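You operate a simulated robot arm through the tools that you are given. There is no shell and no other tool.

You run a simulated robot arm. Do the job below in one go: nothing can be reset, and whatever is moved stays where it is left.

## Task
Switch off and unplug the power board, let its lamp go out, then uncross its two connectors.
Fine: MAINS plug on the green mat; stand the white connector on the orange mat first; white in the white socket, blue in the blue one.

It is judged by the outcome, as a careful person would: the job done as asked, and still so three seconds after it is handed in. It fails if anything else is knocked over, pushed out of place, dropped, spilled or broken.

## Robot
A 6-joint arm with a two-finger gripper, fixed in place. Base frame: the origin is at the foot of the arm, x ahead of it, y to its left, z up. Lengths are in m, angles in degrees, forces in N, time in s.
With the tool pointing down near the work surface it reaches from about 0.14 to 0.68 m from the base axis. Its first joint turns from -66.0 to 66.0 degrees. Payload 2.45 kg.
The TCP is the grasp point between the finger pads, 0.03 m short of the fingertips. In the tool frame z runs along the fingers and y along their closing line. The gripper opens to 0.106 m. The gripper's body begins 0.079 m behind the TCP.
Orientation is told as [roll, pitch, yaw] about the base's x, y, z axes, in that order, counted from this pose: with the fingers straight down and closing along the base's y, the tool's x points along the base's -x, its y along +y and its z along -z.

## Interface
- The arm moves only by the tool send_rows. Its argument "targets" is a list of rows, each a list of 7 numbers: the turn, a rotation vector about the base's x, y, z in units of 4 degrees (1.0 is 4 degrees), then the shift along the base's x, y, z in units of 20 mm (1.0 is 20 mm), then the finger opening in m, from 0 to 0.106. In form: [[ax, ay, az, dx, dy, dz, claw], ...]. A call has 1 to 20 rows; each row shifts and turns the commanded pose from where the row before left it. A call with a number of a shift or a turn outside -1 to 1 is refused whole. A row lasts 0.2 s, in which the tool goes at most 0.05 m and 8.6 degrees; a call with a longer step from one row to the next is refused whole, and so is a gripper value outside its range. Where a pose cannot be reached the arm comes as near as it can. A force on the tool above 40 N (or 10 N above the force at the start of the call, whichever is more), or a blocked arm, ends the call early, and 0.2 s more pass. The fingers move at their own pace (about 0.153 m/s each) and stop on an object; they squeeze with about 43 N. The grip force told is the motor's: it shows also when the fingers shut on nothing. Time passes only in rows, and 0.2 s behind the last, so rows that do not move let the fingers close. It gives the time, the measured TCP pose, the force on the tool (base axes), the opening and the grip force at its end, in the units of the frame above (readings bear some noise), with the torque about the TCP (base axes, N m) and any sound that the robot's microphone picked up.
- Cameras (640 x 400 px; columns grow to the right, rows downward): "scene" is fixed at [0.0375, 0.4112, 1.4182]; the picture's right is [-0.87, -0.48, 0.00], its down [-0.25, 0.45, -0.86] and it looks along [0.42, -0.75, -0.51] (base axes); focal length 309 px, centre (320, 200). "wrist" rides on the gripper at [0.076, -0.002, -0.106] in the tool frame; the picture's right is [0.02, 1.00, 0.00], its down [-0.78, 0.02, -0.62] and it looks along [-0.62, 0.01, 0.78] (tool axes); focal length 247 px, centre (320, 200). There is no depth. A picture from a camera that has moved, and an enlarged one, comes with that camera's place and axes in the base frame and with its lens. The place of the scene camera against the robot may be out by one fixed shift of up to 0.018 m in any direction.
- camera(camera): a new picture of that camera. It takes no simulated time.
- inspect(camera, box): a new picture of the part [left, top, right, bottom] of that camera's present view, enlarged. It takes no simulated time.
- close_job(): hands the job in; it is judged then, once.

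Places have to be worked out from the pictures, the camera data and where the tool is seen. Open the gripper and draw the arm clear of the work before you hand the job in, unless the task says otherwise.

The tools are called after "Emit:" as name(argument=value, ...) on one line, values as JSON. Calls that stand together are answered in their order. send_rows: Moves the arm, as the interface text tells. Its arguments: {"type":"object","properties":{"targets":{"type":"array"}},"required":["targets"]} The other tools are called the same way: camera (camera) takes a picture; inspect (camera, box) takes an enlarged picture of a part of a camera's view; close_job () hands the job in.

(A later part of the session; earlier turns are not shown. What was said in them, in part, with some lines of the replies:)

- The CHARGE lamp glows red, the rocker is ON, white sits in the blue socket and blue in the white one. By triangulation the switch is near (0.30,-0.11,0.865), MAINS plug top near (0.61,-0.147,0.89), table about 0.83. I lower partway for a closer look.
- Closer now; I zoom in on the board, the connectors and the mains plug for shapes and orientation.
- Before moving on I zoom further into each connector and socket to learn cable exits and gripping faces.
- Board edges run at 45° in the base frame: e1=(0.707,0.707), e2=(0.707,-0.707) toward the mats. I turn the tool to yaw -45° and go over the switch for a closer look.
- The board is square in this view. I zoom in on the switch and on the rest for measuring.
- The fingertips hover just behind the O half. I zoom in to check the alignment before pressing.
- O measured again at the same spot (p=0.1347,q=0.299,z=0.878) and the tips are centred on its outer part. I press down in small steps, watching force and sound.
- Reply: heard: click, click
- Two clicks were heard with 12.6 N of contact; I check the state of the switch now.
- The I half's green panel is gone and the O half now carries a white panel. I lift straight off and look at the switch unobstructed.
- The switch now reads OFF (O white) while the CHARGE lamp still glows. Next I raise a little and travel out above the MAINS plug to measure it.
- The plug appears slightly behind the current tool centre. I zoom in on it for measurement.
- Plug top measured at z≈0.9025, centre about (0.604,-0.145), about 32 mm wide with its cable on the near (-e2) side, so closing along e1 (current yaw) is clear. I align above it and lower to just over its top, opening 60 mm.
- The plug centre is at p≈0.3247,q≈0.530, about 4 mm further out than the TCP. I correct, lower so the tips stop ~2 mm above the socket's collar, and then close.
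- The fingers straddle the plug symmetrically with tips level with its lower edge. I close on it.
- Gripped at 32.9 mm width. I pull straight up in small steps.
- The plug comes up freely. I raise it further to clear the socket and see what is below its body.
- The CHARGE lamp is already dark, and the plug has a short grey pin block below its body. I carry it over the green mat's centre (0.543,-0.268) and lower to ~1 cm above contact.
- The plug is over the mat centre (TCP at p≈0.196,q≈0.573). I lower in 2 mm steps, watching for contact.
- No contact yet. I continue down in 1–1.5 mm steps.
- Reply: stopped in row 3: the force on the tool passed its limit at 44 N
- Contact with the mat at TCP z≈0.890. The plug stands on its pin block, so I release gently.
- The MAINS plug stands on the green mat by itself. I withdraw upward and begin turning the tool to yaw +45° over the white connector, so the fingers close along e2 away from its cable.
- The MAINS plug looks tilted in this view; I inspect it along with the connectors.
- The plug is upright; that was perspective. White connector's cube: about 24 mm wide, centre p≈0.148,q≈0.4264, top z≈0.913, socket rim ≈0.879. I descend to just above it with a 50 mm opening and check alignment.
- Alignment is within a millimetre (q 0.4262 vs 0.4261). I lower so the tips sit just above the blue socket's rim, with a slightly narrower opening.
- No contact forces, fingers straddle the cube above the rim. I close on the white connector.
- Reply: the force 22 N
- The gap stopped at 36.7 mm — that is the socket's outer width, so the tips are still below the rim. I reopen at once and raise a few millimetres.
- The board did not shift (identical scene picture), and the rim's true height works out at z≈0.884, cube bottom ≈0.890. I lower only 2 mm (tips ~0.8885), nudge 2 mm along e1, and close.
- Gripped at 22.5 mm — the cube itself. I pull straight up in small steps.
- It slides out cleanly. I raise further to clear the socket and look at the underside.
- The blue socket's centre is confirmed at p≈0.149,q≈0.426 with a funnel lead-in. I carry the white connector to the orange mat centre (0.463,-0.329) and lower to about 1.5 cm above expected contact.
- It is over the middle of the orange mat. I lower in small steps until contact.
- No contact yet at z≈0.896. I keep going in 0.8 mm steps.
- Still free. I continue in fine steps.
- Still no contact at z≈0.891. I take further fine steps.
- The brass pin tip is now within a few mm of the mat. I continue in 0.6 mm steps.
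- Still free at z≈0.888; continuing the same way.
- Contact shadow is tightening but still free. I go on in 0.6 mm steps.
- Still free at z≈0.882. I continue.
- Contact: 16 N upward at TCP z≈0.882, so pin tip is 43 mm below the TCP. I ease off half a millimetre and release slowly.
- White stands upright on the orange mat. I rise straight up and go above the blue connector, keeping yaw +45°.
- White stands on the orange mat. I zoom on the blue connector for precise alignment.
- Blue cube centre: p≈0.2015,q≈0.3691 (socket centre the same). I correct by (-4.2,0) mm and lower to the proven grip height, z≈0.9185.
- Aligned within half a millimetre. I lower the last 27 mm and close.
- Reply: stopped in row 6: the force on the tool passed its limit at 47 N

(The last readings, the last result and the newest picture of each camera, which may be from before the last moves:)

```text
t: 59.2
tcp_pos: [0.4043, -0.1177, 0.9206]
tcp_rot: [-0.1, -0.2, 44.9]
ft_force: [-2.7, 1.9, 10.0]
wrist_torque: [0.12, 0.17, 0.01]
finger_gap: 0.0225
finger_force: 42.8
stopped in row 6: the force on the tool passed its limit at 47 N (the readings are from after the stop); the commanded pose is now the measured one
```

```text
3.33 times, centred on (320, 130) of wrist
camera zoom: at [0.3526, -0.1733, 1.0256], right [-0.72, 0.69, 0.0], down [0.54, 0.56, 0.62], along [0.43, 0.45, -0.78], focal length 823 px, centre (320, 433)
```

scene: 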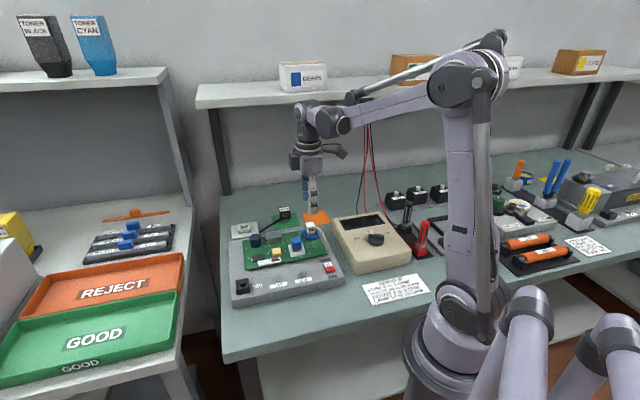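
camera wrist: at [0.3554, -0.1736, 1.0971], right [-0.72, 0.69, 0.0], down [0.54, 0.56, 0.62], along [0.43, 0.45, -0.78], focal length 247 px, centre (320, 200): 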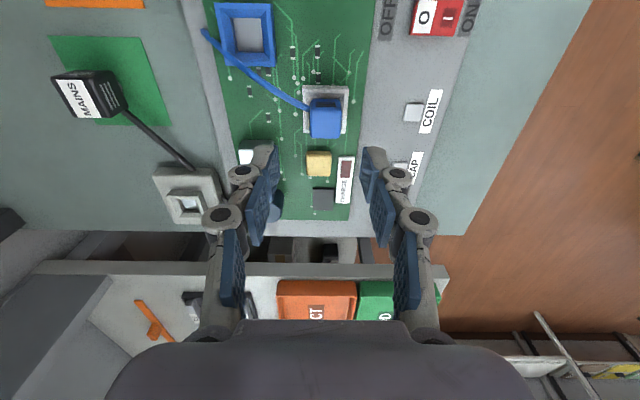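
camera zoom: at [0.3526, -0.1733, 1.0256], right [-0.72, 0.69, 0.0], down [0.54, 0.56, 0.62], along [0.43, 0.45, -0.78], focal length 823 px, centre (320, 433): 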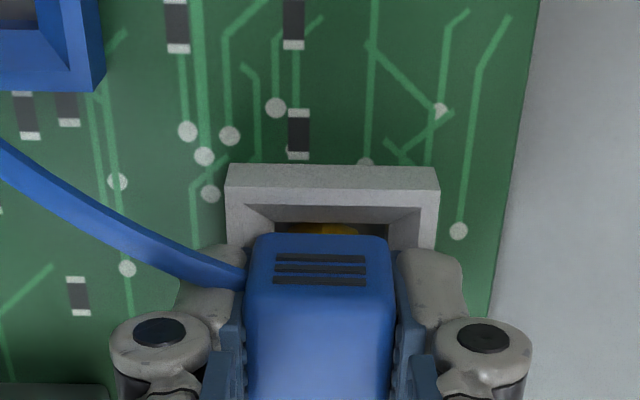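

Blue is gripped at 22.5 mm with only small residual forces. I pull it straight up gently.

Emit:
send_rows(targets=[[0, 0, 0, 0, 0, 0.1, 0.015], [0, 0, 0, 0, 0, 0.1, 0.015], [0, 0, 0, 0, 0, 0.15, 0.015], [0, 0, 0, 0, 0, 0.2, 0.015], [0, 0, 0, 0, 0, 0.25, 0.015], [0, 0, 0, 0, 0, 0.3, 0.015], [0, 0, 0, 0, 0, 0.4, 0.015], [0, 0, 0, 0, 0, 0.5, 0.015], [0, 0, 0, 0, 0, 0.5, 0.015], [0, 0, 0, 0, 0, 0, 0.015]])

Emit:
inspect(camera="wrist", box=[220, 0, 420, 200])

Emit:
inspect(camera="scene", box=[250, 190, 350, 270])

```text
t: 61.5
tcp_pos: [0.4046, -0.1177, 0.9686]
tcp_rot: [-0.1, -0.2, 44.9]
ft_force: [0.5, -0.5, -0.5]
wrist_torque: [0.01, 0.03, 0.01]
finger_gap: 0.0226
finger_force: 43.4
```

```text
2.00 times, centred on (320, 100) of wrist
camera zoom: at [0.3526, -0.1735, 1.0743], right [-0.72, 0.69, 0.0], down [0.54, 0.56, 0.62], along [0.43, 0.45, -0.78], focal length 494 px, centre (320, 400)
```

zoom: 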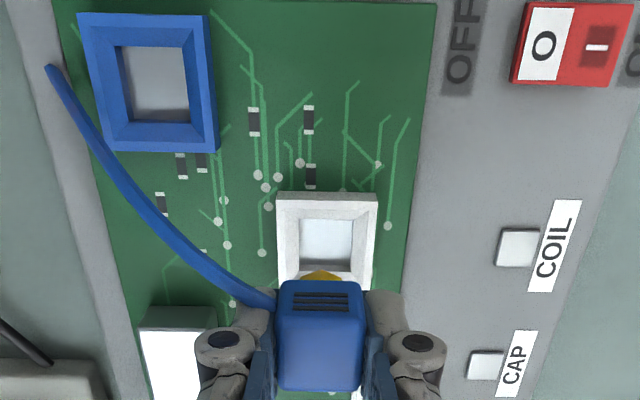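

```text
5.00 times, centred on (300, 230) of scene
camera zoom: at [0.0375, 0.4112, 1.4182], right [-0.87, -0.48, 0.0], down [-0.25, 0.45, -0.86], along [0.42, -0.75, -0.51], focal length 1544 px, centre (420, 50)
```

zoom: 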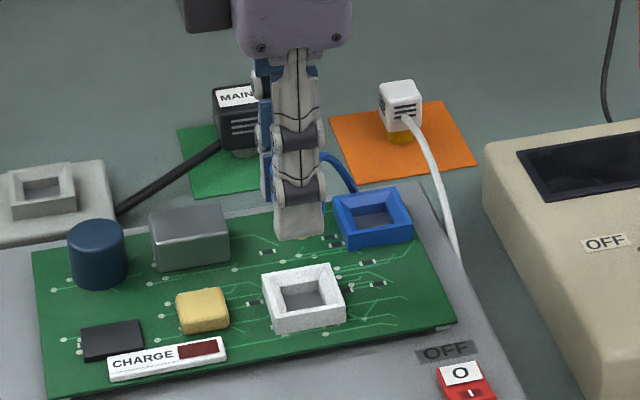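

Blue is out and both sockets are in view. I zoom on each socket to measure their relative offset from the same camera pose.

Emit:
inspect(camera="wrist", box=[240, 0, 300, 60])

Emit:
inspect(camera="wrist", box=[295, 90, 355, 150])

```text
6.67 times, centred on (270, 30) of wrist
camera zoom: at [0.3526, -0.1735, 1.0743], right [-0.72, 0.69, 0.0], down [0.54, 0.56, 0.62], along [0.43, 0.45, -0.78], focal length 1646 px, centre (653, 1333)
```

zoom: 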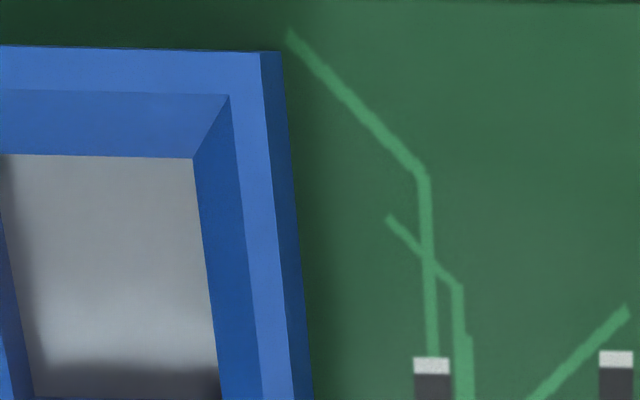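

```text
6.67 times, centred on (325, 120) of wrist
camera zoom: at [0.3526, -0.1735, 1.0743], right [-0.72, 0.69, 0.0], down [0.54, 0.56, 0.62], along [0.43, 0.45, -0.78], focal length 1646 px, centre (287, 733)
```

zoom: 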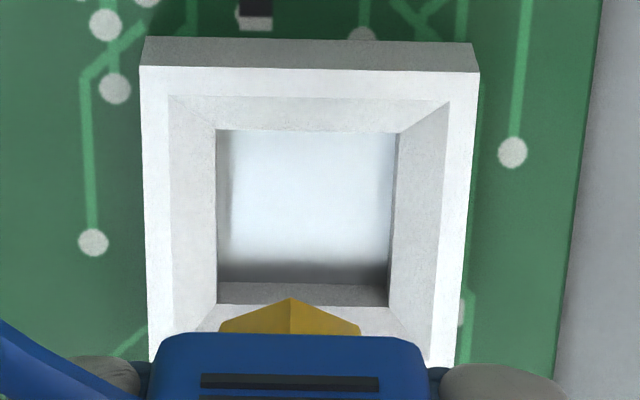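

White socket centre stays at p≈0.202,q≈0.369; blue one at p≈0.150,q≈0.4265. I carry blue over the blue socket and lower until the pin tip is ~8 mm above the rim.

Emit:
send_rows(targets=[[0, 0, 0, 0.038, -0.966, 0, 0.015], [0, 0, 0, 0.038, -0.966, 0, 0.015], [0, 0, 0, 0.038, -0.966, 0, 0.015], [0, 0, 0, 0.038, -0.966, 0, 0.015], [0, 0, 0, 0, 0, -0.5, 0.015], [0, 0, 0, 0, 0, -0.7, 0.015], [0, 0, 0, 0, 0, -0.45, 0.015], [0, 0, 0, 0, 0, 0, 0.015]])

Emit:
inspect(camera="wrist", box=[260, 60, 380, 180])

Emit:
inspect(camera="scene", box=[280, 190, 350, 260])

```text
t: 63.2
tcp_pos: [0.408, -0.1947, 0.9352]
tcp_rot: [0.0, -0.1, 44.9]
ft_force: [0.2, 0.3, 0.2]
wrist_torque: [0.0, 0.0, -0.01]
finger_gap: 0.0226
finger_force: 43.1
```

```text
3.33 times, centred on (320, 120) of wrist
camera zoom: at [0.3553, -0.2503, 1.0417], right [-0.72, 0.69, 0.0], down [0.54, 0.56, 0.62], along [0.43, 0.45, -0.78], focal length 823 px, centre (320, 467)
```

zoom: 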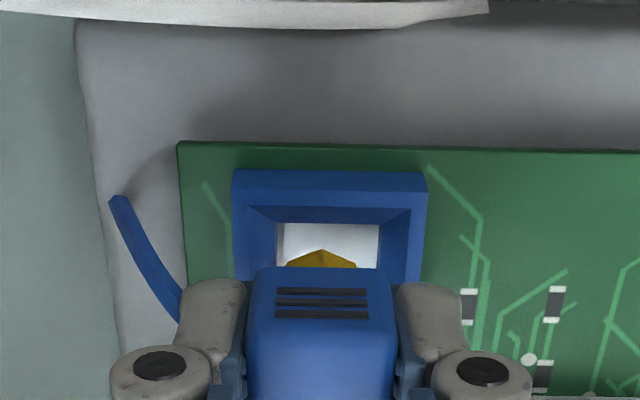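

```text
5.71 times, centred on (315, 225) of scene
camera zoom: at [0.0375, 0.4112, 1.4182], right [-0.87, -0.48, 0.0], down [-0.25, 0.45, -0.86], along [0.42, -0.75, -0.51], focal length 1765 px, centre (349, 57)
```

zoom: 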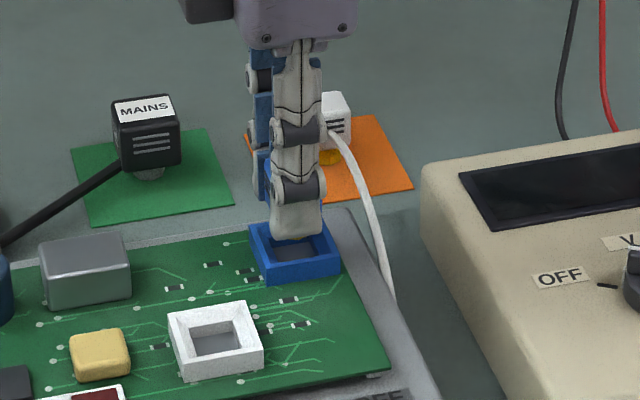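

Relative to how white sat at extraction, blue's pin is ~1.3 mm short along e1; laterally it matches. I correct that and lower slowly into the funnel.

Emit:
send_rows(targets=[[0, 0, 0, 0.046, 0.046, 0, 0.015], [0, 0, 0, 0, 0, -0.1, 0.015], [0, 0, 0, 0, 0, -0.1, 0.015], [0, 0, 0, 0, 0, -0.1, 0.015], [0, 0, 0, 0, 0, -0.1, 0.015], [0, 0, 0, 0, 0, 0, 0.015]])

Emit:
inspect(camera="wrist", box=[260, 60, 380, 180])

```text
t: 64.7
tcp_pos: [0.4102, -0.1936, 0.928]
tcp_rot: [-0.1, -0.1, 45.0]
ft_force: [0.8, 1.4, 0.9]
wrist_torque: [-0.03, 0.02, 0.0]
finger_gap: 0.0225
finger_force: 42.6
```

```text
3.33 times, centred on (320, 120) of wrist
camera zoom: at [0.3575, -0.2491, 1.0347], right [-0.72, 0.69, 0.0], down [0.54, 0.56, 0.62], along [0.43, 0.45, -0.78], focal length 823 px, centre (320, 467)
```

zoom: 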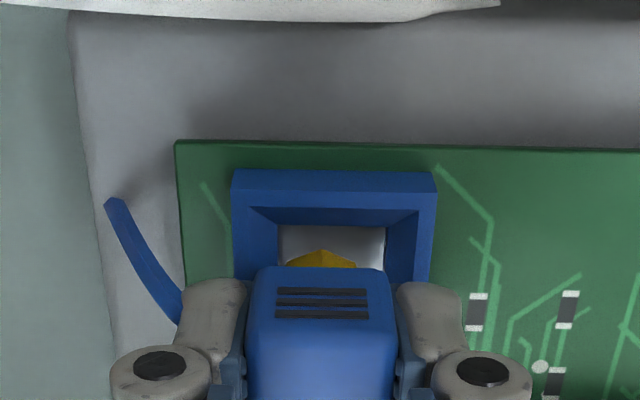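

The arm moved slightly more than commanded (about 1 mm p, 0.7 mm q). I trim it back and continue down slowly.

Emit:
send_rows(targets=[[0, 0, 0, -0.067, -0.018, 0, 0.015], [0, 0, 0, 0, 0, 0, 0.015]])

Emit:
inspect(camera="wrist", box=[260, 60, 380, 180])

```text
t: 65.2
tcp_pos: [0.4081, -0.1954, 0.9275]
tcp_rot: [0.0, -0.1, 44.8]
ft_force: [0.1, 0.0, 0.0]
wrist_torque: [-0.01, -0.03, 0.0]
finger_gap: 0.0223
finger_force: 42.7
```

```text
3.33 times, centred on (320, 120) of wrist
camera zoom: at [0.3561, -0.25, 1.0346], right [-0.72, 0.69, 0.0], down [0.54, 0.56, 0.62], along [0.43, 0.45, -0.78], focal length 823 px, centre (320, 467)
```

zoom: 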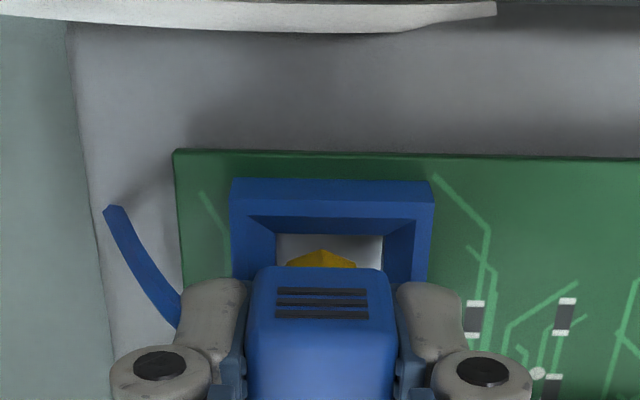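

TCP is at p≈0.151,q≈0.4266, as wanted. I lower in 1 mm steps into the socket, watching force.

Emit:
send_rows(targets=[[0, 0, 0, 0, 0, -0.05, 0.015], [0, 0, 0, 0, 0, -0.05, 0.015], [0, 0, 0, 0, 0, -0.05, 0.015], [0, 0, 0, 0, 0, -0.05, 0.015], [0, 0, 0, 0, 0, -0.05, 0.015], [0, 0, 0, 0, 0, 0, 0.015]])

Emit:
inspect(camera="wrist", box=[260, 60, 380, 180])

```text
t: 66.7
tcp_pos: [0.4077, -0.1949, 0.9229]
tcp_rot: [-0.1, -0.2, 44.8]
ft_force: [2.1, 3.1, 2.7]
wrist_torque: [0.11, -0.07, -0.01]
finger_gap: 0.0225
finger_force: 43.5
```

```text
3.33 times, centred on (320, 120) of wrist
camera zoom: at [0.3554, -0.2502, 1.0283], right [-0.72, 0.69, 0.0], down [0.54, 0.56, 0.62], along [0.43, 0.45, -0.78], focal length 823 px, centre (320, 467)
```

zoom: 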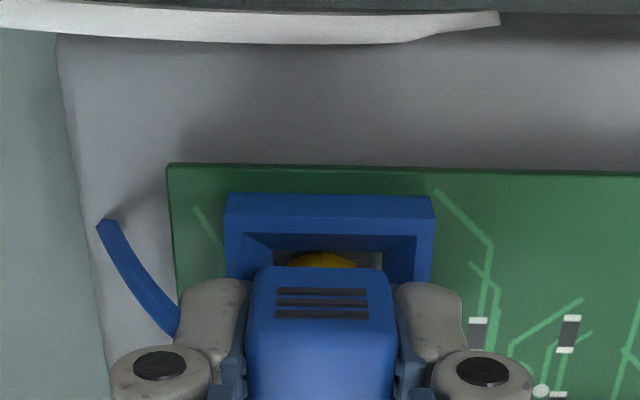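

Light lateral contact of about 4 N: the pin is entering. I continue down.

Emit:
send_rows(targets=[[0, 0, 0, 0, 0, -0.04, 0.015], [0, 0, 0, 0, 0, -0.04, 0.015], [0, 0, 0, 0, 0, -0.03, 0.015], [0, 0, 0, 0, 0, 0, 0.015]])

Emit:
inspect(camera="wrist", box=[260, 60, 380, 180])

Emit:
inspect(camera="scene", box=[285, 205, 345, 255])

```text
t: 67.7
tcp_pos: [0.4079, -0.1951, 0.9219]
tcp_rot: [-0.1, -0.1, 45.0]
ft_force: [-1.2, 0.9, 2.9]
wrist_torque: [0.0, 0.06, -0.01]
finger_gap: 0.0224
finger_force: 42.9
```

```text
3.33 times, centred on (320, 120) of wrist
camera zoom: at [0.3553, -0.2503, 1.0269], right [-0.72, 0.69, 0.0], down [0.54, 0.56, 0.62], along [0.43, 0.45, -0.78], focal length 823 px, centre (320, 467)
```

zoom: 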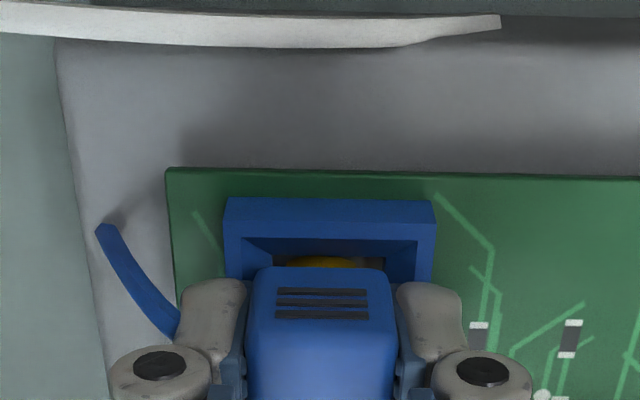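

```text
8.00 times, centred on (315, 230) of scene
camera zoom: at [0.0374, 0.4112, 1.4182], right [-0.87, -0.48, 0.0], down [-0.25, 0.45, -0.86], along [0.42, -0.75, -0.51], focal length 2470 px, centre (360, -40)
```

zoom: 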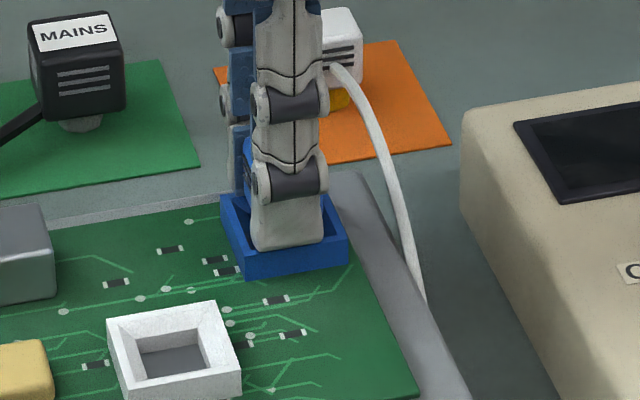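

Nearly seated: about 1 mm to go compared with the depth blue had in its old socket. I push down the last bit in 0.6 mm steps.

Emit:
send_rows(targets=[[0, 0, 0, 0, 0, -0.03, 0.015], [0, 0, 0, 0, 0, -0.03, 0.015], [0, 0, 0, 0, 0, -0.02, 0.015], [0, 0, 0, 0, 0, 0, 0.015]])

```text
t: 68.7
tcp_pos: [0.4086, -0.1958, 0.9206]
tcp_rot: [-0.1, -0.2, 44.9]
ft_force: [-1.5, 3.5, 2.8]
wrist_torque: [0.11, 0.07, -0.02]
finger_gap: 0.0224
finger_force: 42.8
```

Still only ~3 N; I continue until the seat pushes back.

Emit:
send_rows(targets=[[0, 0, 0, 0, 0, -0.03, 0.015], [0, 0, 0, 0, 0, -0.03, 0.015], [0, 0, 0, 0, 0, 0, 0.015]])

Emit:
inspect(camera="wrist", box=[260, 60, 380, 180])

```text
t: 69.5
tcp_pos: [0.4086, -0.1958, 0.9199]
tcp_rot: [-0.1, 0.0, 44.8]
ft_force: [-3.8, 2.2, 28.9]
wrist_torque: [0.21, 0.39, -0.02]
finger_gap: 0.0225
finger_force: 42.3
```

```text
3.33 times, centred on (320, 120) of wrist
camera zoom: at [0.3555, -0.2504, 1.0254], right [-0.72, 0.69, 0.0], down [0.54, 0.56, 0.62], along [0.43, 0.45, -0.78], focal length 823 px, centre (320, 467)
```

zoom: 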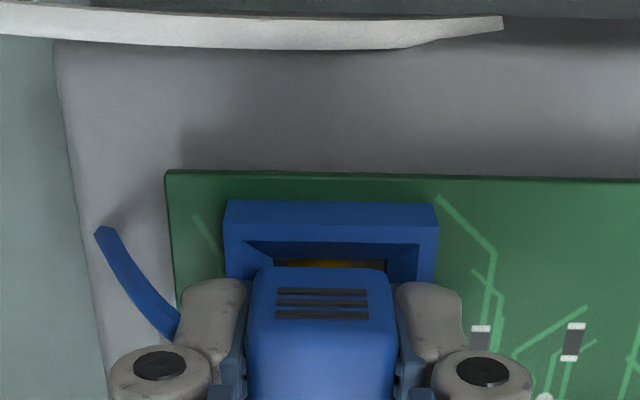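

29 N push-back at z≈0.9195, exactly the old seated depth: blue is home in the blue socket. I ease off slightly and open.

Emit:
send_rows(targets=[[0, 0, 0, 0, 0, 0.025, 0.015], [0, 0, 0, 0, 0, 0, 0.025], [0, 0, 0, 0, 0, 0, 0.032], [0, 0, 0, 0, 0, 0, 0.042], [0, 0, 0, 0, 0, 0, 0.042], [0, 0, 0, 0, 0, 0.3, 0.042], [0, 0, 0, 0, 0, 0.7, 0.042], [0, 0, 0, 0, 0, 1, 0.042], [0, 0, 0, 0, 0, 1, 0.042], [0, 0, 0, 0, 0, 0.6, 0.042], [0, 0, 0, 0, 0, 0, 0.042]])

Emit:
inspect(camera="wrist", box=[240, 40, 400, 200])

Emit:
inspect(camera="scene", box=[270, 195, 350, 260])

```text
t: 71.8
tcp_pos: [0.4084, -0.1957, 0.9933]
tcp_rot: [-0.1, -0.1, 44.8]
ft_force: [-0.4, -0.6, 0.3]
wrist_torque: [0.0, -0.02, 0.02]
finger_gap: 0.042
finger_force: 0.1
```

```text
2.50 times, centred on (320, 120) of wrist
camera zoom: at [0.3556, -0.2503, 1.099], right [-0.72, 0.69, 0.0], down [0.54, 0.56, 0.62], along [0.43, 0.45, -0.78], focal length 617 px, centre (320, 400)
```

zoom: 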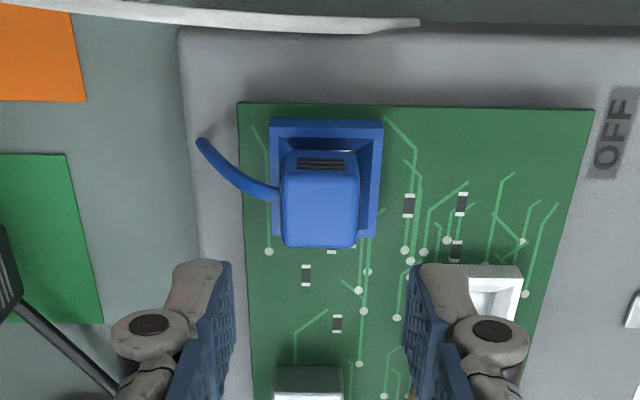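

```text
6.15 times, centred on (310, 228) of scene
camera zoom: at [0.0375, 0.4112, 1.4182], right [-0.87, -0.48, 0.0], down [-0.25, 0.45, -0.86], along [0.42, -0.75, -0.51], focal length 1900 px, centre (382, 31)
```

zoom: 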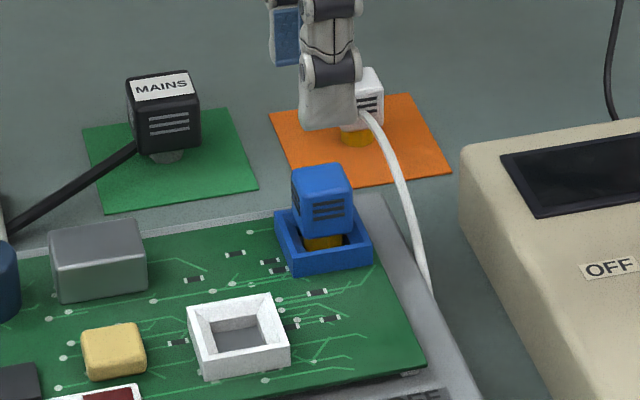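

Blue is properly seated and upright. Now I go back above the white connector on the orange mat and lower to view it.

Emit:
send_rows(targets=[[0, 0, 0, 0.394, -0.955, 0, 0.045], [0, 0, 0, 0.394, -0.955, 0, 0.045], [0, 0, 0, 0.394, -0.955, 0, 0.045], [0, 0, 0, 0.394, -0.955, 0, 0.045], [0, 0, 0, 0.394, -0.955, 0, 0.045], [0, 0, 0, 0.394, -0.955, 0, 0.045], [0, 0, 0, 0.394, -0.955, 0, 0.045], [0, 0, 0, 0, 0, -0.7, 0.045], [0, 0, 0, 0, 0, -0.9, 0.045], [0, 0, 0, 0, 0, -0.9, 0.045], [0, 0, 0, 0, 0, -0.8, 0.045], [0, 0, 0, 0, 0, 0, 0.045]])

Emit:
inspect(camera="wrist", box=[260, 70, 380, 190])

Emit:
inspect(camera="scene", box=[300, 180, 350, 230])

```text
t: 74.5
tcp_pos: [0.4644, -0.3278, 0.9254]
tcp_rot: [-0.1, -0.1, 44.9]
ft_force: [0.4, -0.3, -0.6]
wrist_torque: [-0.01, -0.03, 0.03]
finger_gap: 0.0453
finger_force: 0.0
```

```text
3.33 times, centred on (320, 130) of wrist
camera zoom: at [0.4102, -0.3834, 1.0313], right [-0.72, 0.69, 0.0], down [0.54, 0.56, 0.62], along [0.43, 0.45, -0.78], focal length 823 px, centre (320, 433)
```

zoom: 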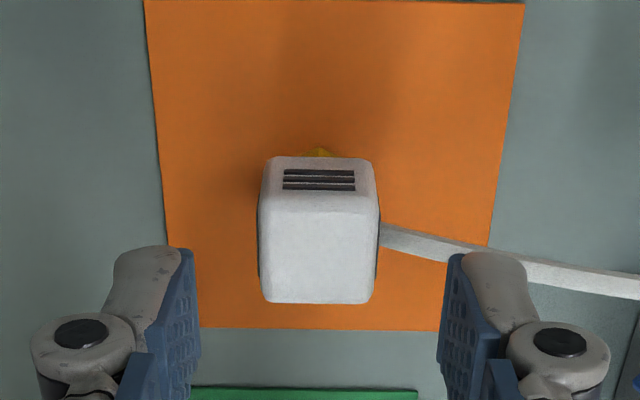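

```text
8.00 times, centred on (325, 205) of scene
camera zoom: at [0.0375, 0.4112, 1.4182], right [-0.87, -0.48, 0.0], down [-0.25, 0.45, -0.86], along [0.42, -0.75, -0.51], focal length 2470 px, centre (280, 160)
```

zoom: 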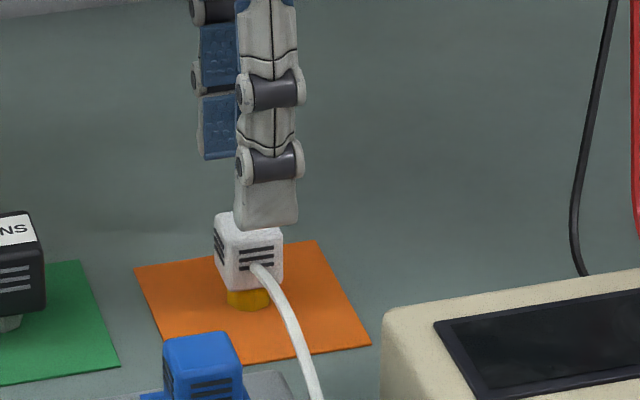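

White is where I left it, aligned with the gripper to within about 1 mm. I lower to z≈0.882 and close on it gently.

Emit:
send_rows(targets=[[0, 0, 0, 0.035, 0.035, -0.5, 0.045], [0, 0, 0, 0, 0, -0.7, 0.045], [0, 0, 0, 0, 0, -0.6, 0.042], [0, 0, 0, 0, 0, -0.35, 0.04], [0, 0, 0, 0, 0, 0, 0.04]])

Emit:
inspect(camera="wrist", box=[260, 90, 380, 210])

```text
t: 75.7
tcp_pos: [0.4639, -0.3292, 0.8817]
tcp_rot: [0.0, -0.1, 44.9]
ft_force: [-0.4, 0.4, 0.3]
wrist_torque: [0.01, -0.01, 0.01]
finger_gap: 0.0399
finger_force: 0.0
```

```text
3.33 times, centred on (320, 150) of wrist
camera zoom: at [0.412, -0.3845, 0.9876], right [-0.72, 0.69, 0.0], down [0.54, 0.56, 0.62], along [0.43, 0.45, -0.78], focal length 823 px, centre (320, 367)
```

zoom: 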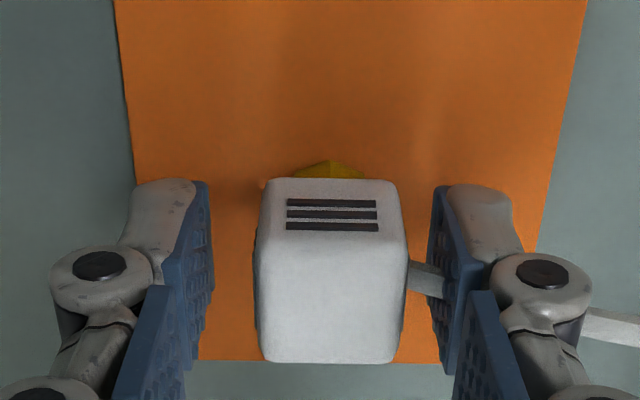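

The cube sits about 1.3 mm toward the right finger. I trim the tool that way before closing so it is not pushed.

Emit:
send_rows(targets=[[0, 0, 0, -0.046, 0.046, 0, 0.04], [0, 0, 0, 0, 0, 0, 0.04]])

Emit:
inspect(camera="wrist", box=[260, 90, 380, 210])

```text
t: 76.2
tcp_pos: [0.4637, -0.3287, 0.8831]
tcp_rot: [-0.1, -0.1, 44.9]
ft_force: [-0.2, 0.1, 0.5]
wrist_torque: [-0.01, -0.02, 0.0]
finger_gap: 0.0402
finger_force: 0.1
```

```text
3.33 times, centred on (320, 150) of wrist
camera zoom: at [0.4113, -0.3832, 0.9879], right [-0.72, 0.69, 0.0], down [0.54, 0.56, 0.62], along [0.43, 0.45, -0.78], focal length 823 px, centre (320, 367)
```

zoom: 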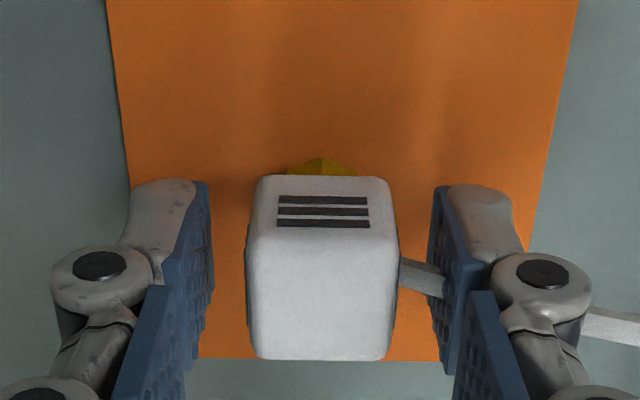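

Now the cube is centred between the fingers. I close on it.

Emit:
send_rows(targets=[[0, 0, 0, 0, 0, 0, 0.03], [0, 0, 0, 0, 0, 0, 0.024], [0, 0, 0, 0, 0, 0, 0.015], [0, 0, 0, 0, 0, 0, 0.015]])

Emit:
inspect(camera="wrist", box=[260, 90, 380, 210])

```text
t: 77.2
tcp_pos: [0.4629, -0.3275, 0.8824]
tcp_rot: [0.0, -0.1, 45.0]
ft_force: [-0.6, -0.2, 0.3]
wrist_torque: [0.01, 0.0, 0.04]
finger_gap: 0.0224
finger_force: 42.9
```

```text
3.33 times, centred on (320, 150) of wrist
camera zoom: at [0.4113, -0.3833, 0.9879], right [-0.72, 0.69, 0.0], down [0.54, 0.56, 0.62], along [0.43, 0.45, -0.78], focal length 823 px, centre (320, 367)
```

zoom: 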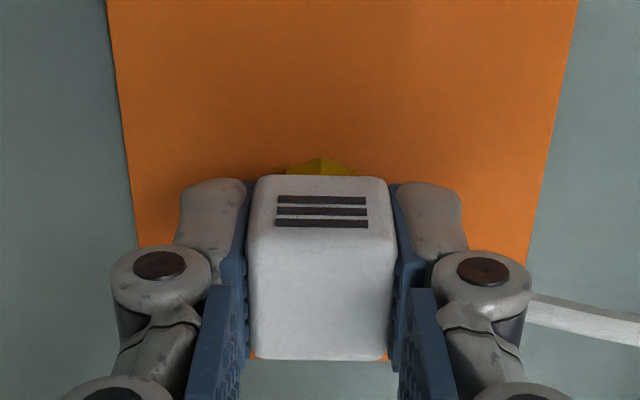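

White is gripped at 22.4 mm. I lift it clear and carry it over to the white socket (TCP target x=0.4037,y=-0.1189) at a height well above blue.

Emit:
send_rows(targets=[[0, 0, 0, 0, 0, 0.3, 0.015], [0, 0, 0, 0, 0, 0.7, 0.015], [0, 0, 0, 0, 0, 0.9, 0.015], [0, 0, 0, 0, 0, 0.95, 0.015], [0, 0, 0, 0, 0, 0.95, 0.015], [0, 0, 0, 0, 0, 0.95, 0.015], [0, 0, 0, 0, 0, 0.4, 0.015], [0, 0, 0, -0.2727, 0.9514, 0, 0.015], [0, 0, 0, -0.2727, 0.9514, 0, 0.015], [0, 0, 0, -0.2727, 0.9514, 0, 0.015], [0, 0, 0, -0.2727, 0.9514, 0, 0.015], [0, 0, 0, -0.2727, 0.9514, 0, 0.015], [0, 0, 0, -0.2727, 0.9514, 0, 0.015], [0, 0, 0, -0.2727, 0.9514, 0, 0.015], [0, 0, 0, -0.2727, 0.9514, 0, 0.015], [0, 0, 0, -0.2727, 0.9514, 0, 0.015], [0, 0, 0, -0.2727, 0.9514, 0, 0.015], [0, 0, 0, -0.2727, 0.9514, 0, 0.015], [0, 0, 0, 0, 0, 0, 0.015]])

Emit:
inspect(camera="wrist", box=[240, 20, 400, 180])

Emit:
inspect(camera="scene", box=[250, 170, 350, 270])

```text
t: 81.2
tcp_pos: [0.4033, -0.1165, 0.9847]
tcp_rot: [-0.1, -0.1, 44.8]
ft_force: [0.0, -0.3, -0.5]
wrist_torque: [0.03, 0.01, 0.0]
finger_gap: 0.0223
finger_force: 43.3
```

```text
2.50 times, centred on (320, 100) of wrist
camera zoom: at [0.3509, -0.1736, 1.0915], right [-0.72, 0.69, 0.0], down [0.54, 0.56, 0.62], along [0.43, 0.45, -0.78], focal length 617 px, centre (320, 450)
```

zoom: 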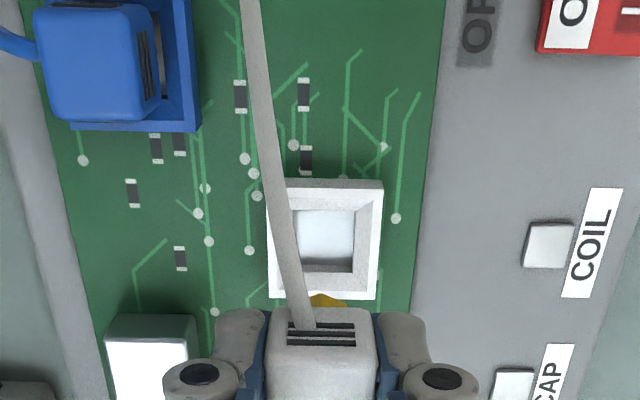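

```text
4.00 times, centred on (300, 220) of scene
camera zoom: at [0.0374, 0.4112, 1.4182], right [-0.87, -0.48, 0.0], down [-0.25, 0.45, -0.86], along [0.42, -0.75, -0.51], focal length 1235 px, centre (400, 120)
```

zoom: 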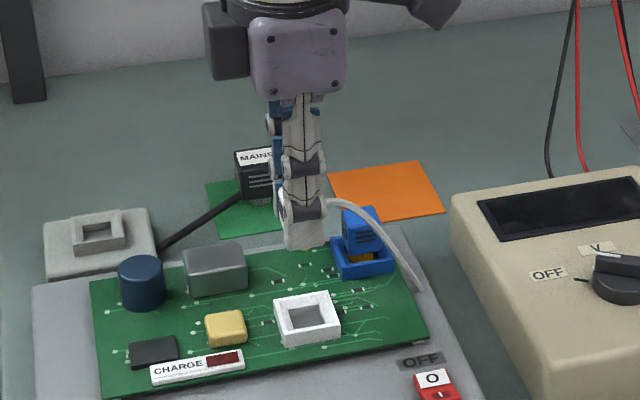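

Position is right on target (p≈0.2014,q≈0.369). I lower until the pin is ~8 mm above the rim and check again.

Emit:
send_rows(targets=[[0, 0, 0, 0, 0, -0.6, 0.015], [0, 0, 0, 0, 0, -0.9, 0.015], [0, 0, 0, 0, 0, -0.7, 0.015], [0, 0, 0, 0, 0, -0.3, 0.015], [0, 0, 0, 0, 0, 0, 0.015]])

Emit:
inspect(camera="wrist", box=[260, 60, 380, 180])

```text
t: 82.5
tcp_pos: [0.4036, -0.1167, 0.9348]
tcp_rot: [-0.2, -0.1, 44.9]
ft_force: [0.4, 0.1, -0.7]
wrist_torque: [0.0, -0.01, 0.01]
finger_gap: 0.0226
finger_force: 42.9
```

```text
3.33 times, centred on (320, 120) of wrist
camera zoom: at [0.3507, -0.1731, 1.0409], right [-0.72, 0.69, 0.0], down [0.54, 0.56, 0.62], along [0.43, 0.45, -0.78], focal length 823 px, centre (320, 467)
```

zoom: 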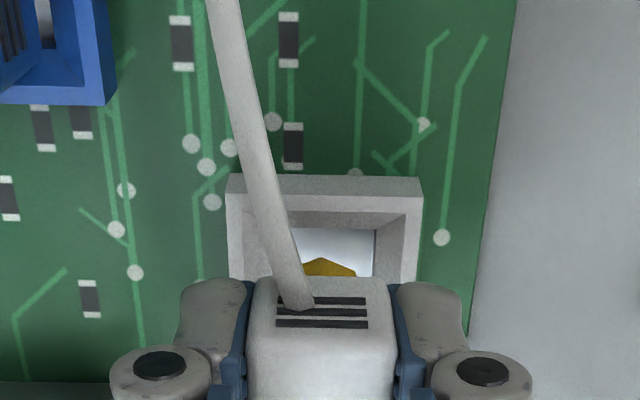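

Rim and pin comparison says about 1.2 mm more along e2 and e1 each, i.e. +1.7 mm in x. I trim and re-check.

Emit:
send_rows(targets=[[0, 0, 0, 0.085, 0, -0.1, 0.015], [0, 0, 0, 0, 0, -0.1, 0.015], [0, 0, 0, 0, 0, 0, 0.015]])

Emit:
inspect(camera="wrist", box=[260, 60, 380, 180])

```text
t: 83.2
tcp_pos: [0.4045, -0.1182, 0.931]
tcp_rot: [-0.1, 0.0, 44.8]
ft_force: [-0.3, 0.0, -0.1]
wrist_torque: [-0.01, 0.01, 0.02]
finger_gap: 0.0222
finger_force: 42.3
```

```text
3.33 times, centred on (320, 120) of wrist
camera zoom: at [0.3517, -0.1732, 1.0367], right [-0.72, 0.69, 0.0], down [0.54, 0.56, 0.62], along [0.43, 0.45, -0.78], focal length 823 px, centre (320, 467)
```

zoom: 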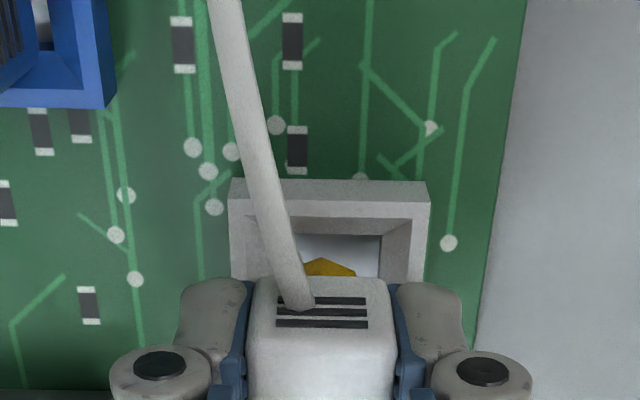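

Now pin and socket match closely (q within 0.2 mm). I add 0.6 mm along e1 and lower into the funnel in 1 mm steps.

Emit:
send_rows(targets=[[0, 0, 0, 0.022, 0.022, -0.05, 0.015], [0, 0, 0, 0, 0, -0.05, 0.015], [0, 0, 0, 0, 0, -0.05, 0.015], [0, 0, 0, 0, 0, -0.05, 0.015], [0, 0, 0, 0, 0, -0.05, 0.015], [0, 0, 0, 0, 0, -0.05, 0.015], [0, 0, 0, 0, 0, -0.05, 0.015], [0, 0, 0, 0, 0, 0, 0.015]])

Emit:
inspect(camera="wrist", box=[260, 60, 380, 180])

```text
t: 85.0
tcp_pos: [0.4053, -0.119, 0.9244]
tcp_rot: [0.0, -0.1, 44.9]
ft_force: [-4.4, -2.3, 3.6]
wrist_torque: [-0.11, 0.23, -0.01]
finger_gap: 0.0221
finger_force: 42.8
```

```text
3.33 times, centred on (320, 120) of wrist
camera zoom: at [0.3522, -0.173, 1.0297], right [-0.72, 0.69, 0.0], down [0.54, 0.56, 0.62], along [0.43, 0.45, -0.78], focal length 823 px, centre (320, 467)
```

zoom: 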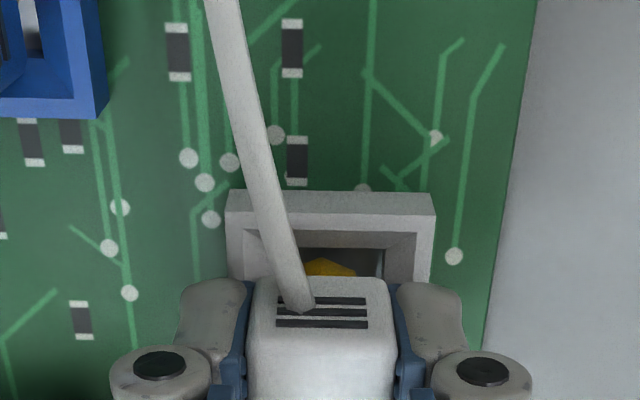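

Light side force of ~5 N toward -e1: I am slightly over. I back off 0.7 mm along e1 and continue down.

Emit:
send_rows(targets=[[0, 0, 0, -0.025, -0.025, 0, 0.015], [0, 0, 0, 0, 0, -0.04, 0.015], [0, 0, 0, 0, 0, -0.04, 0.015], [0, 0, 0, 0, 0, 0, 0.015]])

```text
t: 86.0
tcp_pos: [0.4045, -0.1173, 0.9222]
tcp_rot: [0.1, -0.3, 45.0]
ft_force: [-0.4, 5.8, 2.3]
wrist_torque: [0.25, 0.01, -0.03]
finger_gap: 0.0225
finger_force: 43.4
```

Forces stay small; the pin is sliding in. I continue down to the seat in fine steps.

Emit:
send_rows(targets=[[0, 0, 0, 0, 0, -0.04, 0.015], [0, 0, 0, 0, 0, -0.03, 0.015], [0, 0, 0, 0, 0, -0.03, 0.015], [0, 0, 0, 0, 0, 0, 0.015]])

Emit:
inspect(camera="wrist", box=[260, 60, 380, 180])

```text
t: 87.0
tcp_pos: [0.4057, -0.1173, 0.9201]
tcp_rot: [-0.1, -0.1, 44.9]
ft_force: [-2.6, 5.0, 1.4]
wrist_torque: [0.21, 0.11, 0.01]
finger_gap: 0.0225
finger_force: 43.3
```

```text
3.33 times, centred on (320, 120) of wrist
camera zoom: at [0.3519, -0.1737, 1.0261], right [-0.72, 0.69, 0.0], down [0.54, 0.56, 0.62], along [0.43, 0.45, -0.78], focal length 823 px, centre (320, 467)
```

zoom: 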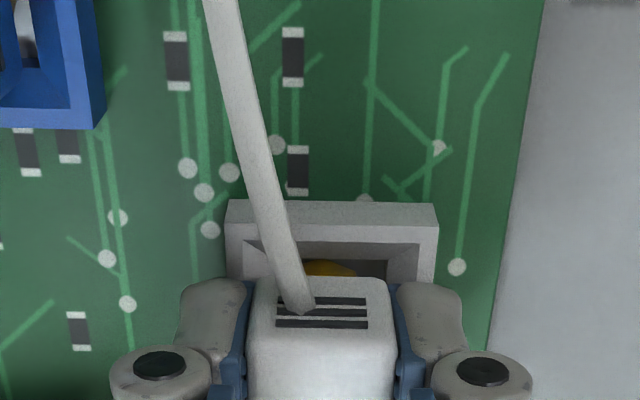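

Going in well, no axial resistance yet. I continue in 0.6 mm steps until the seat pushes back.

Emit:
send_rows(targets=[[0, 0, 0, 0, 0, -0.03, 0.015], [0, 0, 0, 0, 0, -0.03, 0.015], [0, 0, 0, 0, 0, 0, 0.015]])

```text
t: 87.8
tcp_pos: [0.4042, -0.1177, 0.92]
tcp_rot: [0.0, -0.1, 44.9]
ft_force: [-1.9, 2.8, 26.9]
wrist_torque: [0.22, 0.3, 0.0]
finger_gap: 0.0223
finger_force: 43.0
```

27 N push-back at z≈0.919: white is seated. I ease off, open, and look.

Emit:
send_rows(targets=[[0, 0, 0, 0, 0, 0.025, 0.015], [0, 0, 0, 0, 0, 0, 0.025], [0, 0, 0, 0, 0, 0, 0.032], [0, 0, 0, 0, 0, 0, 0.042], [0, 0, 0, 0, 0, 0, 0.042], [0, 0, 0, 0, 0, 0.3, 0.042], [0, 0, 0, 0, 0, 0.7, 0.042], [0, 0, 0, 0, 0, 1, 0.042], [0, 0, 0, 0, 0, 1, 0.042], [0, 0, 0, 0, 0, 1, 0.042], [0, 0, 0, 0, 0, 0, 0.042]])

Emit:
camera(camera="wrist")

Emit:
inspect(camera="wrist", box=[220, 20, 400, 180])

Emit:
inspect(camera="scene", box=[220, 180, 350, 300])

```text
t: 90.2
tcp_pos: [0.4033, -0.1189, 1.0001]
tcp_rot: [-0.1, -0.1, 45.0]
ft_force: [0.4, 0.3, 0.1]
wrist_torque: [0.02, 0.0, 0.0]
finger_gap: 0.0421
finger_force: 0.0
```

```text
taken
camera wrist: at [0.3511, -0.1741, 1.1066], right [-0.72, 0.69, 0.0], down [0.54, 0.56, 0.62], along [0.43, 0.45, -0.78], focal length 247 px, centre (320, 200)
```

wrist: 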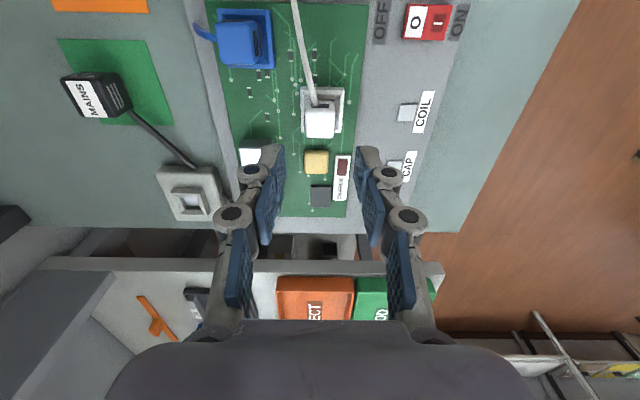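

```text
2.50 times, centred on (310, 100) of wrist
camera zoom: at [0.3511, -0.1741, 1.1066], right [-0.72, 0.69, 0.0], down [0.54, 0.56, 0.62], along [0.43, 0.45, -0.78], focal length 617 px, centre (345, 450)
```

zoom: 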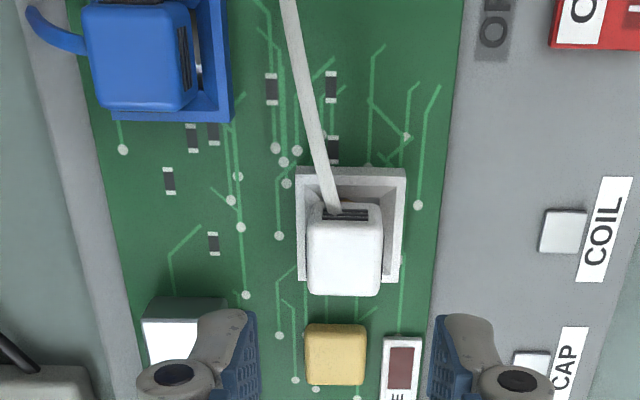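

```text
3.33 times, centred on (285, 240) of scene
camera zoom: at [0.0375, 0.4112, 1.4182], right [-0.87, -0.48, 0.0], down [-0.25, 0.45, -0.86], along [0.42, -0.75, -0.51], focal length 1029 px, centre (437, 67)
```

zoom: 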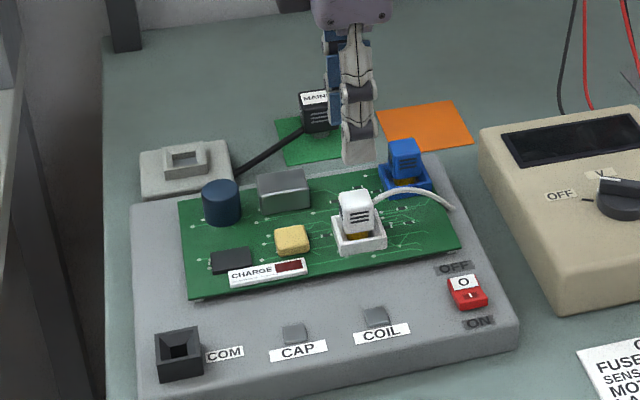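

Both connectors look seated. I rise and draw the arm back clear, fingers open, then do a final check.

Emit:
send_rows(targets=[[0, 0, 0, 0, 0, 0.95, 0.06], [0, 0, 0, 0, 0, 0.95, 0.08], [0, 0, 0, 0, 0, 0.95, 0.106], [0, 0, 0, 0, 0, 0.95, 0.106], [0, 0, 0, -0.5, 0, 0.95, 0.106], [0, 0, 0, -0.8, 0, 0.95, 0.106], [0, 0, 0, -0.8, 0.2, 0.95, 0.106], [0, 0, 0, -0.8, 0.2, 0.95, 0.106], [0, 0, 0, -0.8, 0.2, 0.5, 0.106], [0, 0, 0, -0.8, 0.2, 0, 0.106], [0, 0, 0, 0, 0, 0, 0.106]])

Emit:
camera(camera="scene")

Emit:
inspect(camera="scene", box=[225, 200, 345, 300])

Emit:
inspect(camera="scene", box=[280, 215, 330, 260])

Emit:
camera(camera="wrist")

```text
t: 92.7
tcp_pos: [0.3134, -0.1024, 1.1617]
tcp_rot: [-0.1, -0.2, 44.8]
ft_force: [0.2, -0.6, -0.1]
wrist_torque: [0.0, -0.02, 0.03]
finger_gap: 0.1057
finger_force: 0.0
```

```text
taken
```

scene: 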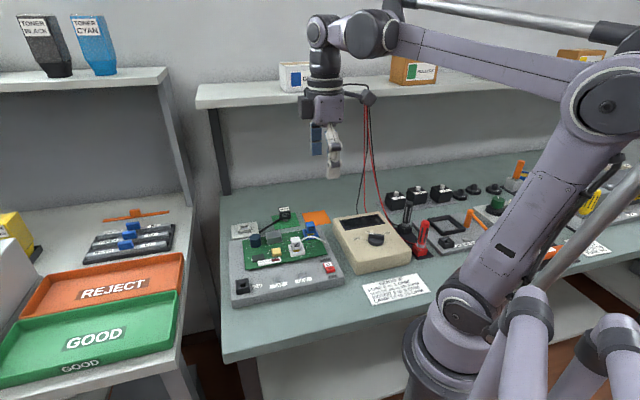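

```text
4.00 times, centred on (285, 250) of scene
camera zoom: at [0.0374, 0.4112, 1.4182], right [-0.87, -0.48, 0.0], down [-0.25, 0.45, -0.86], along [0.42, -0.75, -0.51], focal length 1235 px, centre (460, 0)
```

zoom: 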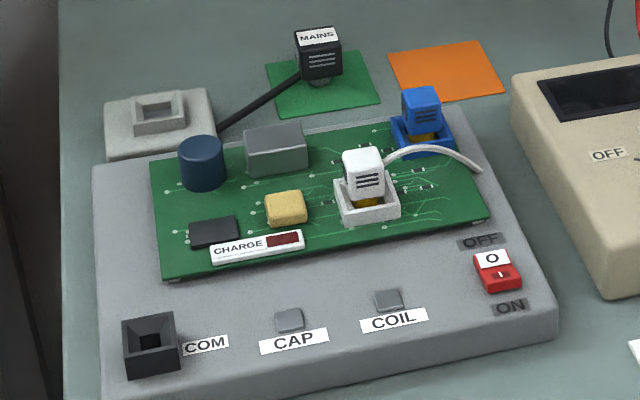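

```text
8.89 times, centred on (305, 238) of scene
camera zoom: at [0.0374, 0.4112, 1.4182], right [-0.87, -0.48, 0.0], down [-0.25, 0.45, -0.86], along [0.42, -0.75, -0.51], focal length 2745 px, centre (453, -133)
```

zoom: 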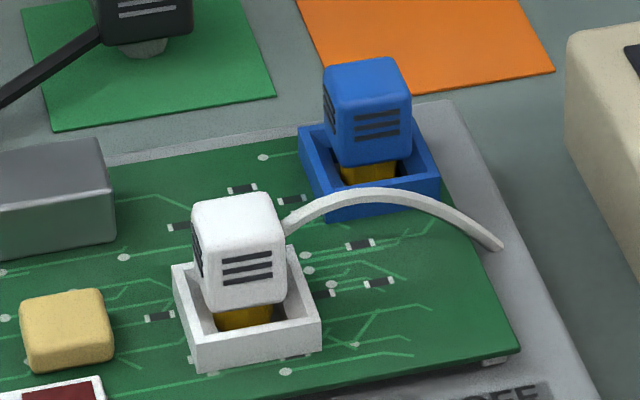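

```text
taken
camera wrist: at [0.2606, -0.1578, 1.2673], right [-0.72, 0.69, 0.0], down [0.54, 0.56, 0.62], along [0.43, 0.45, -0.78], focal length 247 px, centre (320, 200)
```

wrist: 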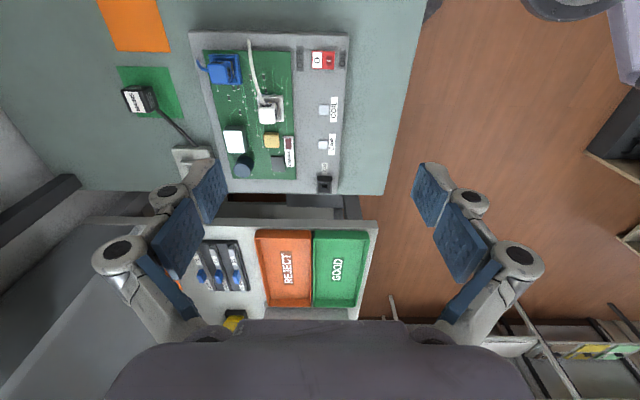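

Everything appears in place. I compare seating depth with the initial pictures using the same boxes.

Emit:
inspect(camera="scene", box=[300, 215, 332, 245])

Emit:
inspect(camera="scene", box=[280, 228, 312, 258])

Emit:
inspect(camera="scene", box=[255, 195, 315, 240])

```text
13.33 times, centred on (316, 230) of scene
camera zoom: at [0.0374, 0.4112, 1.4182], right [-0.87, -0.48, 0.0], down [-0.25, 0.45, -0.86], along [0.42, -0.75, -0.51], focal length 4117 px, centre (373, -200)
```

zoom: 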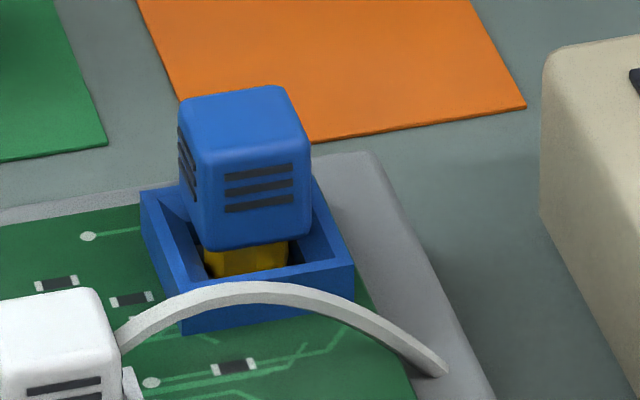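

```text
13.33 times, centred on (296, 243) of scene
camera zoom: at [0.0374, 0.4112, 1.4182], right [-0.87, -0.48, 0.0], down [-0.25, 0.45, -0.86], along [0.42, -0.75, -0.51], focal length 4117 px, centre (640, -373)
```

zoom: 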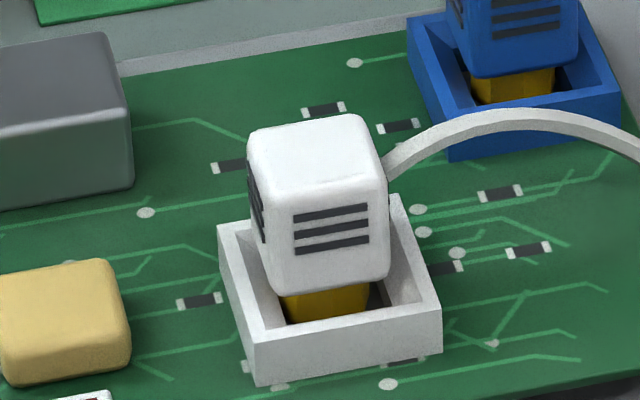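

```text
8.89 times, centred on (285, 218) of scene
camera zoom: at [0.0374, 0.4112, 1.4182], right [-0.87, -0.48, 0.0], down [-0.25, 0.45, -0.86], along [0.42, -0.75, -0.51], focal length 2745 px, centre (631, 44)
```

zoom: 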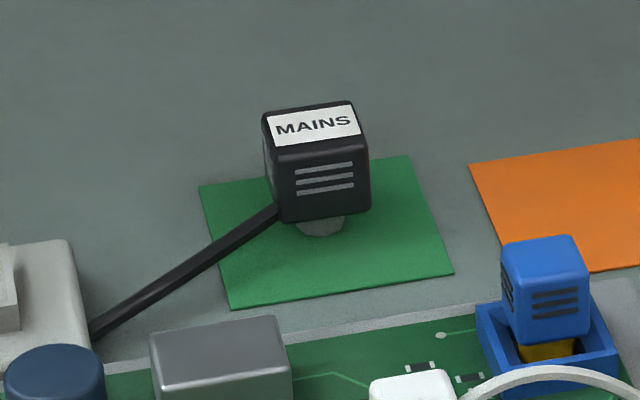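

Blue matches its predecessor closely; white seems shifted by roughly 1 mm and perhaps slightly high. I zoom in more to judge tilt and depth.

Emit:
inspect(camera="scene", box=[288, 232, 308, 252])

Emit:
inspect(camera="scene", box=[304, 218, 324, 238])

Emit:
inspect(camera="wrist", box=[190, 40, 300, 140])

```text
16.00 times, centred on (298, 242) of scene
camera zoom: at [0.0374, 0.4112, 1.4182], right [-0.87, -0.48, 0.0], down [-0.25, 0.45, -0.86], along [0.42, -0.75, -0.51], focal length 4941 px, centre (672, -472)
```

zoom: 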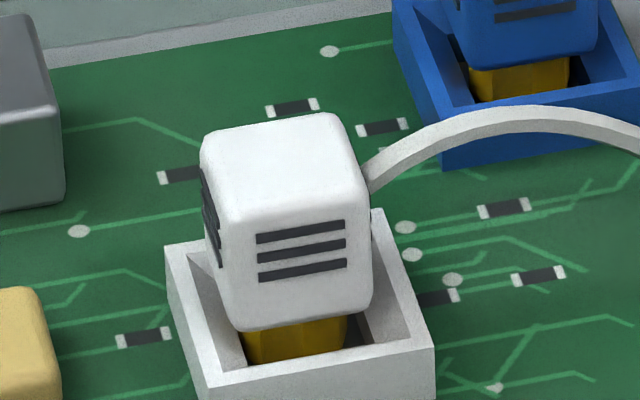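

```text
16.00 times, centred on (314, 228) of scene
camera zoom: at [0.0374, 0.4112, 1.4182], right [-0.87, -0.48, 0.0], down [-0.25, 0.45, -0.86], along [0.42, -0.75, -0.51], focal length 4941 px, centre (416, -248)
```

zoom: 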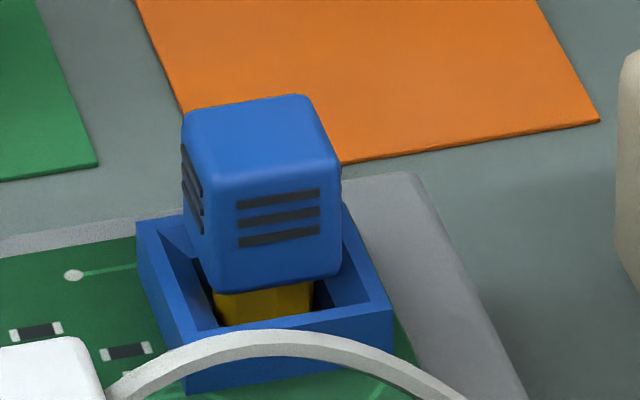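

```text
4.00 times, centred on (245, 90) of wrist
camera zoom: at [0.2606, -0.1578, 1.2673], right [-0.72, 0.69, 0.0], down [0.54, 0.56, 0.62], along [0.43, 0.45, -0.78], focal length 988 px, centre (620, 640)
```

zoom: 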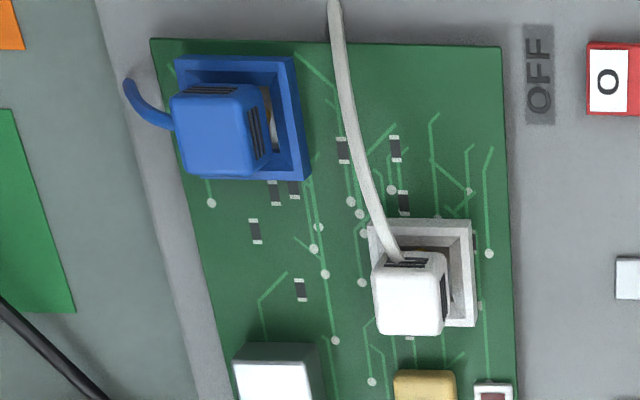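

Switch is OFF, the lamp is dark, and MAINS stands on the green mat. Blue is in the blue socket and white in the white socket; both stopped at the original seated depth and stand upright. The arm is open and clear, so I hand the job in.

Emit:
close_job()

```text
The job is handed in.
```

The power board is off and unplugged, its lamp is out, and the two connectors are swapped to their matching sockets.

- **Switch:** it reads OFF.
- **MAINS plug:** it stands on the green mat.
- **CHARGE lamp:** it had gone dark before I touched either connector.
- **Connectors:** white stood on the orange mat first. Blue then went into the blue socket and white into the white socket. Each went in until it met firm resistance at about the depth the connectors sat at before. Both stand upright but sit a millimetre or two off centre, which looks like play in the sockets.

On my first try at the white connector, the fingers closed on the blue socket's rim instead. I let go at once, and the pictures showed the board had not moved. Nothing else was knocked over or shifted in the last pictures I took. The arm is raised clear with its gripper open.
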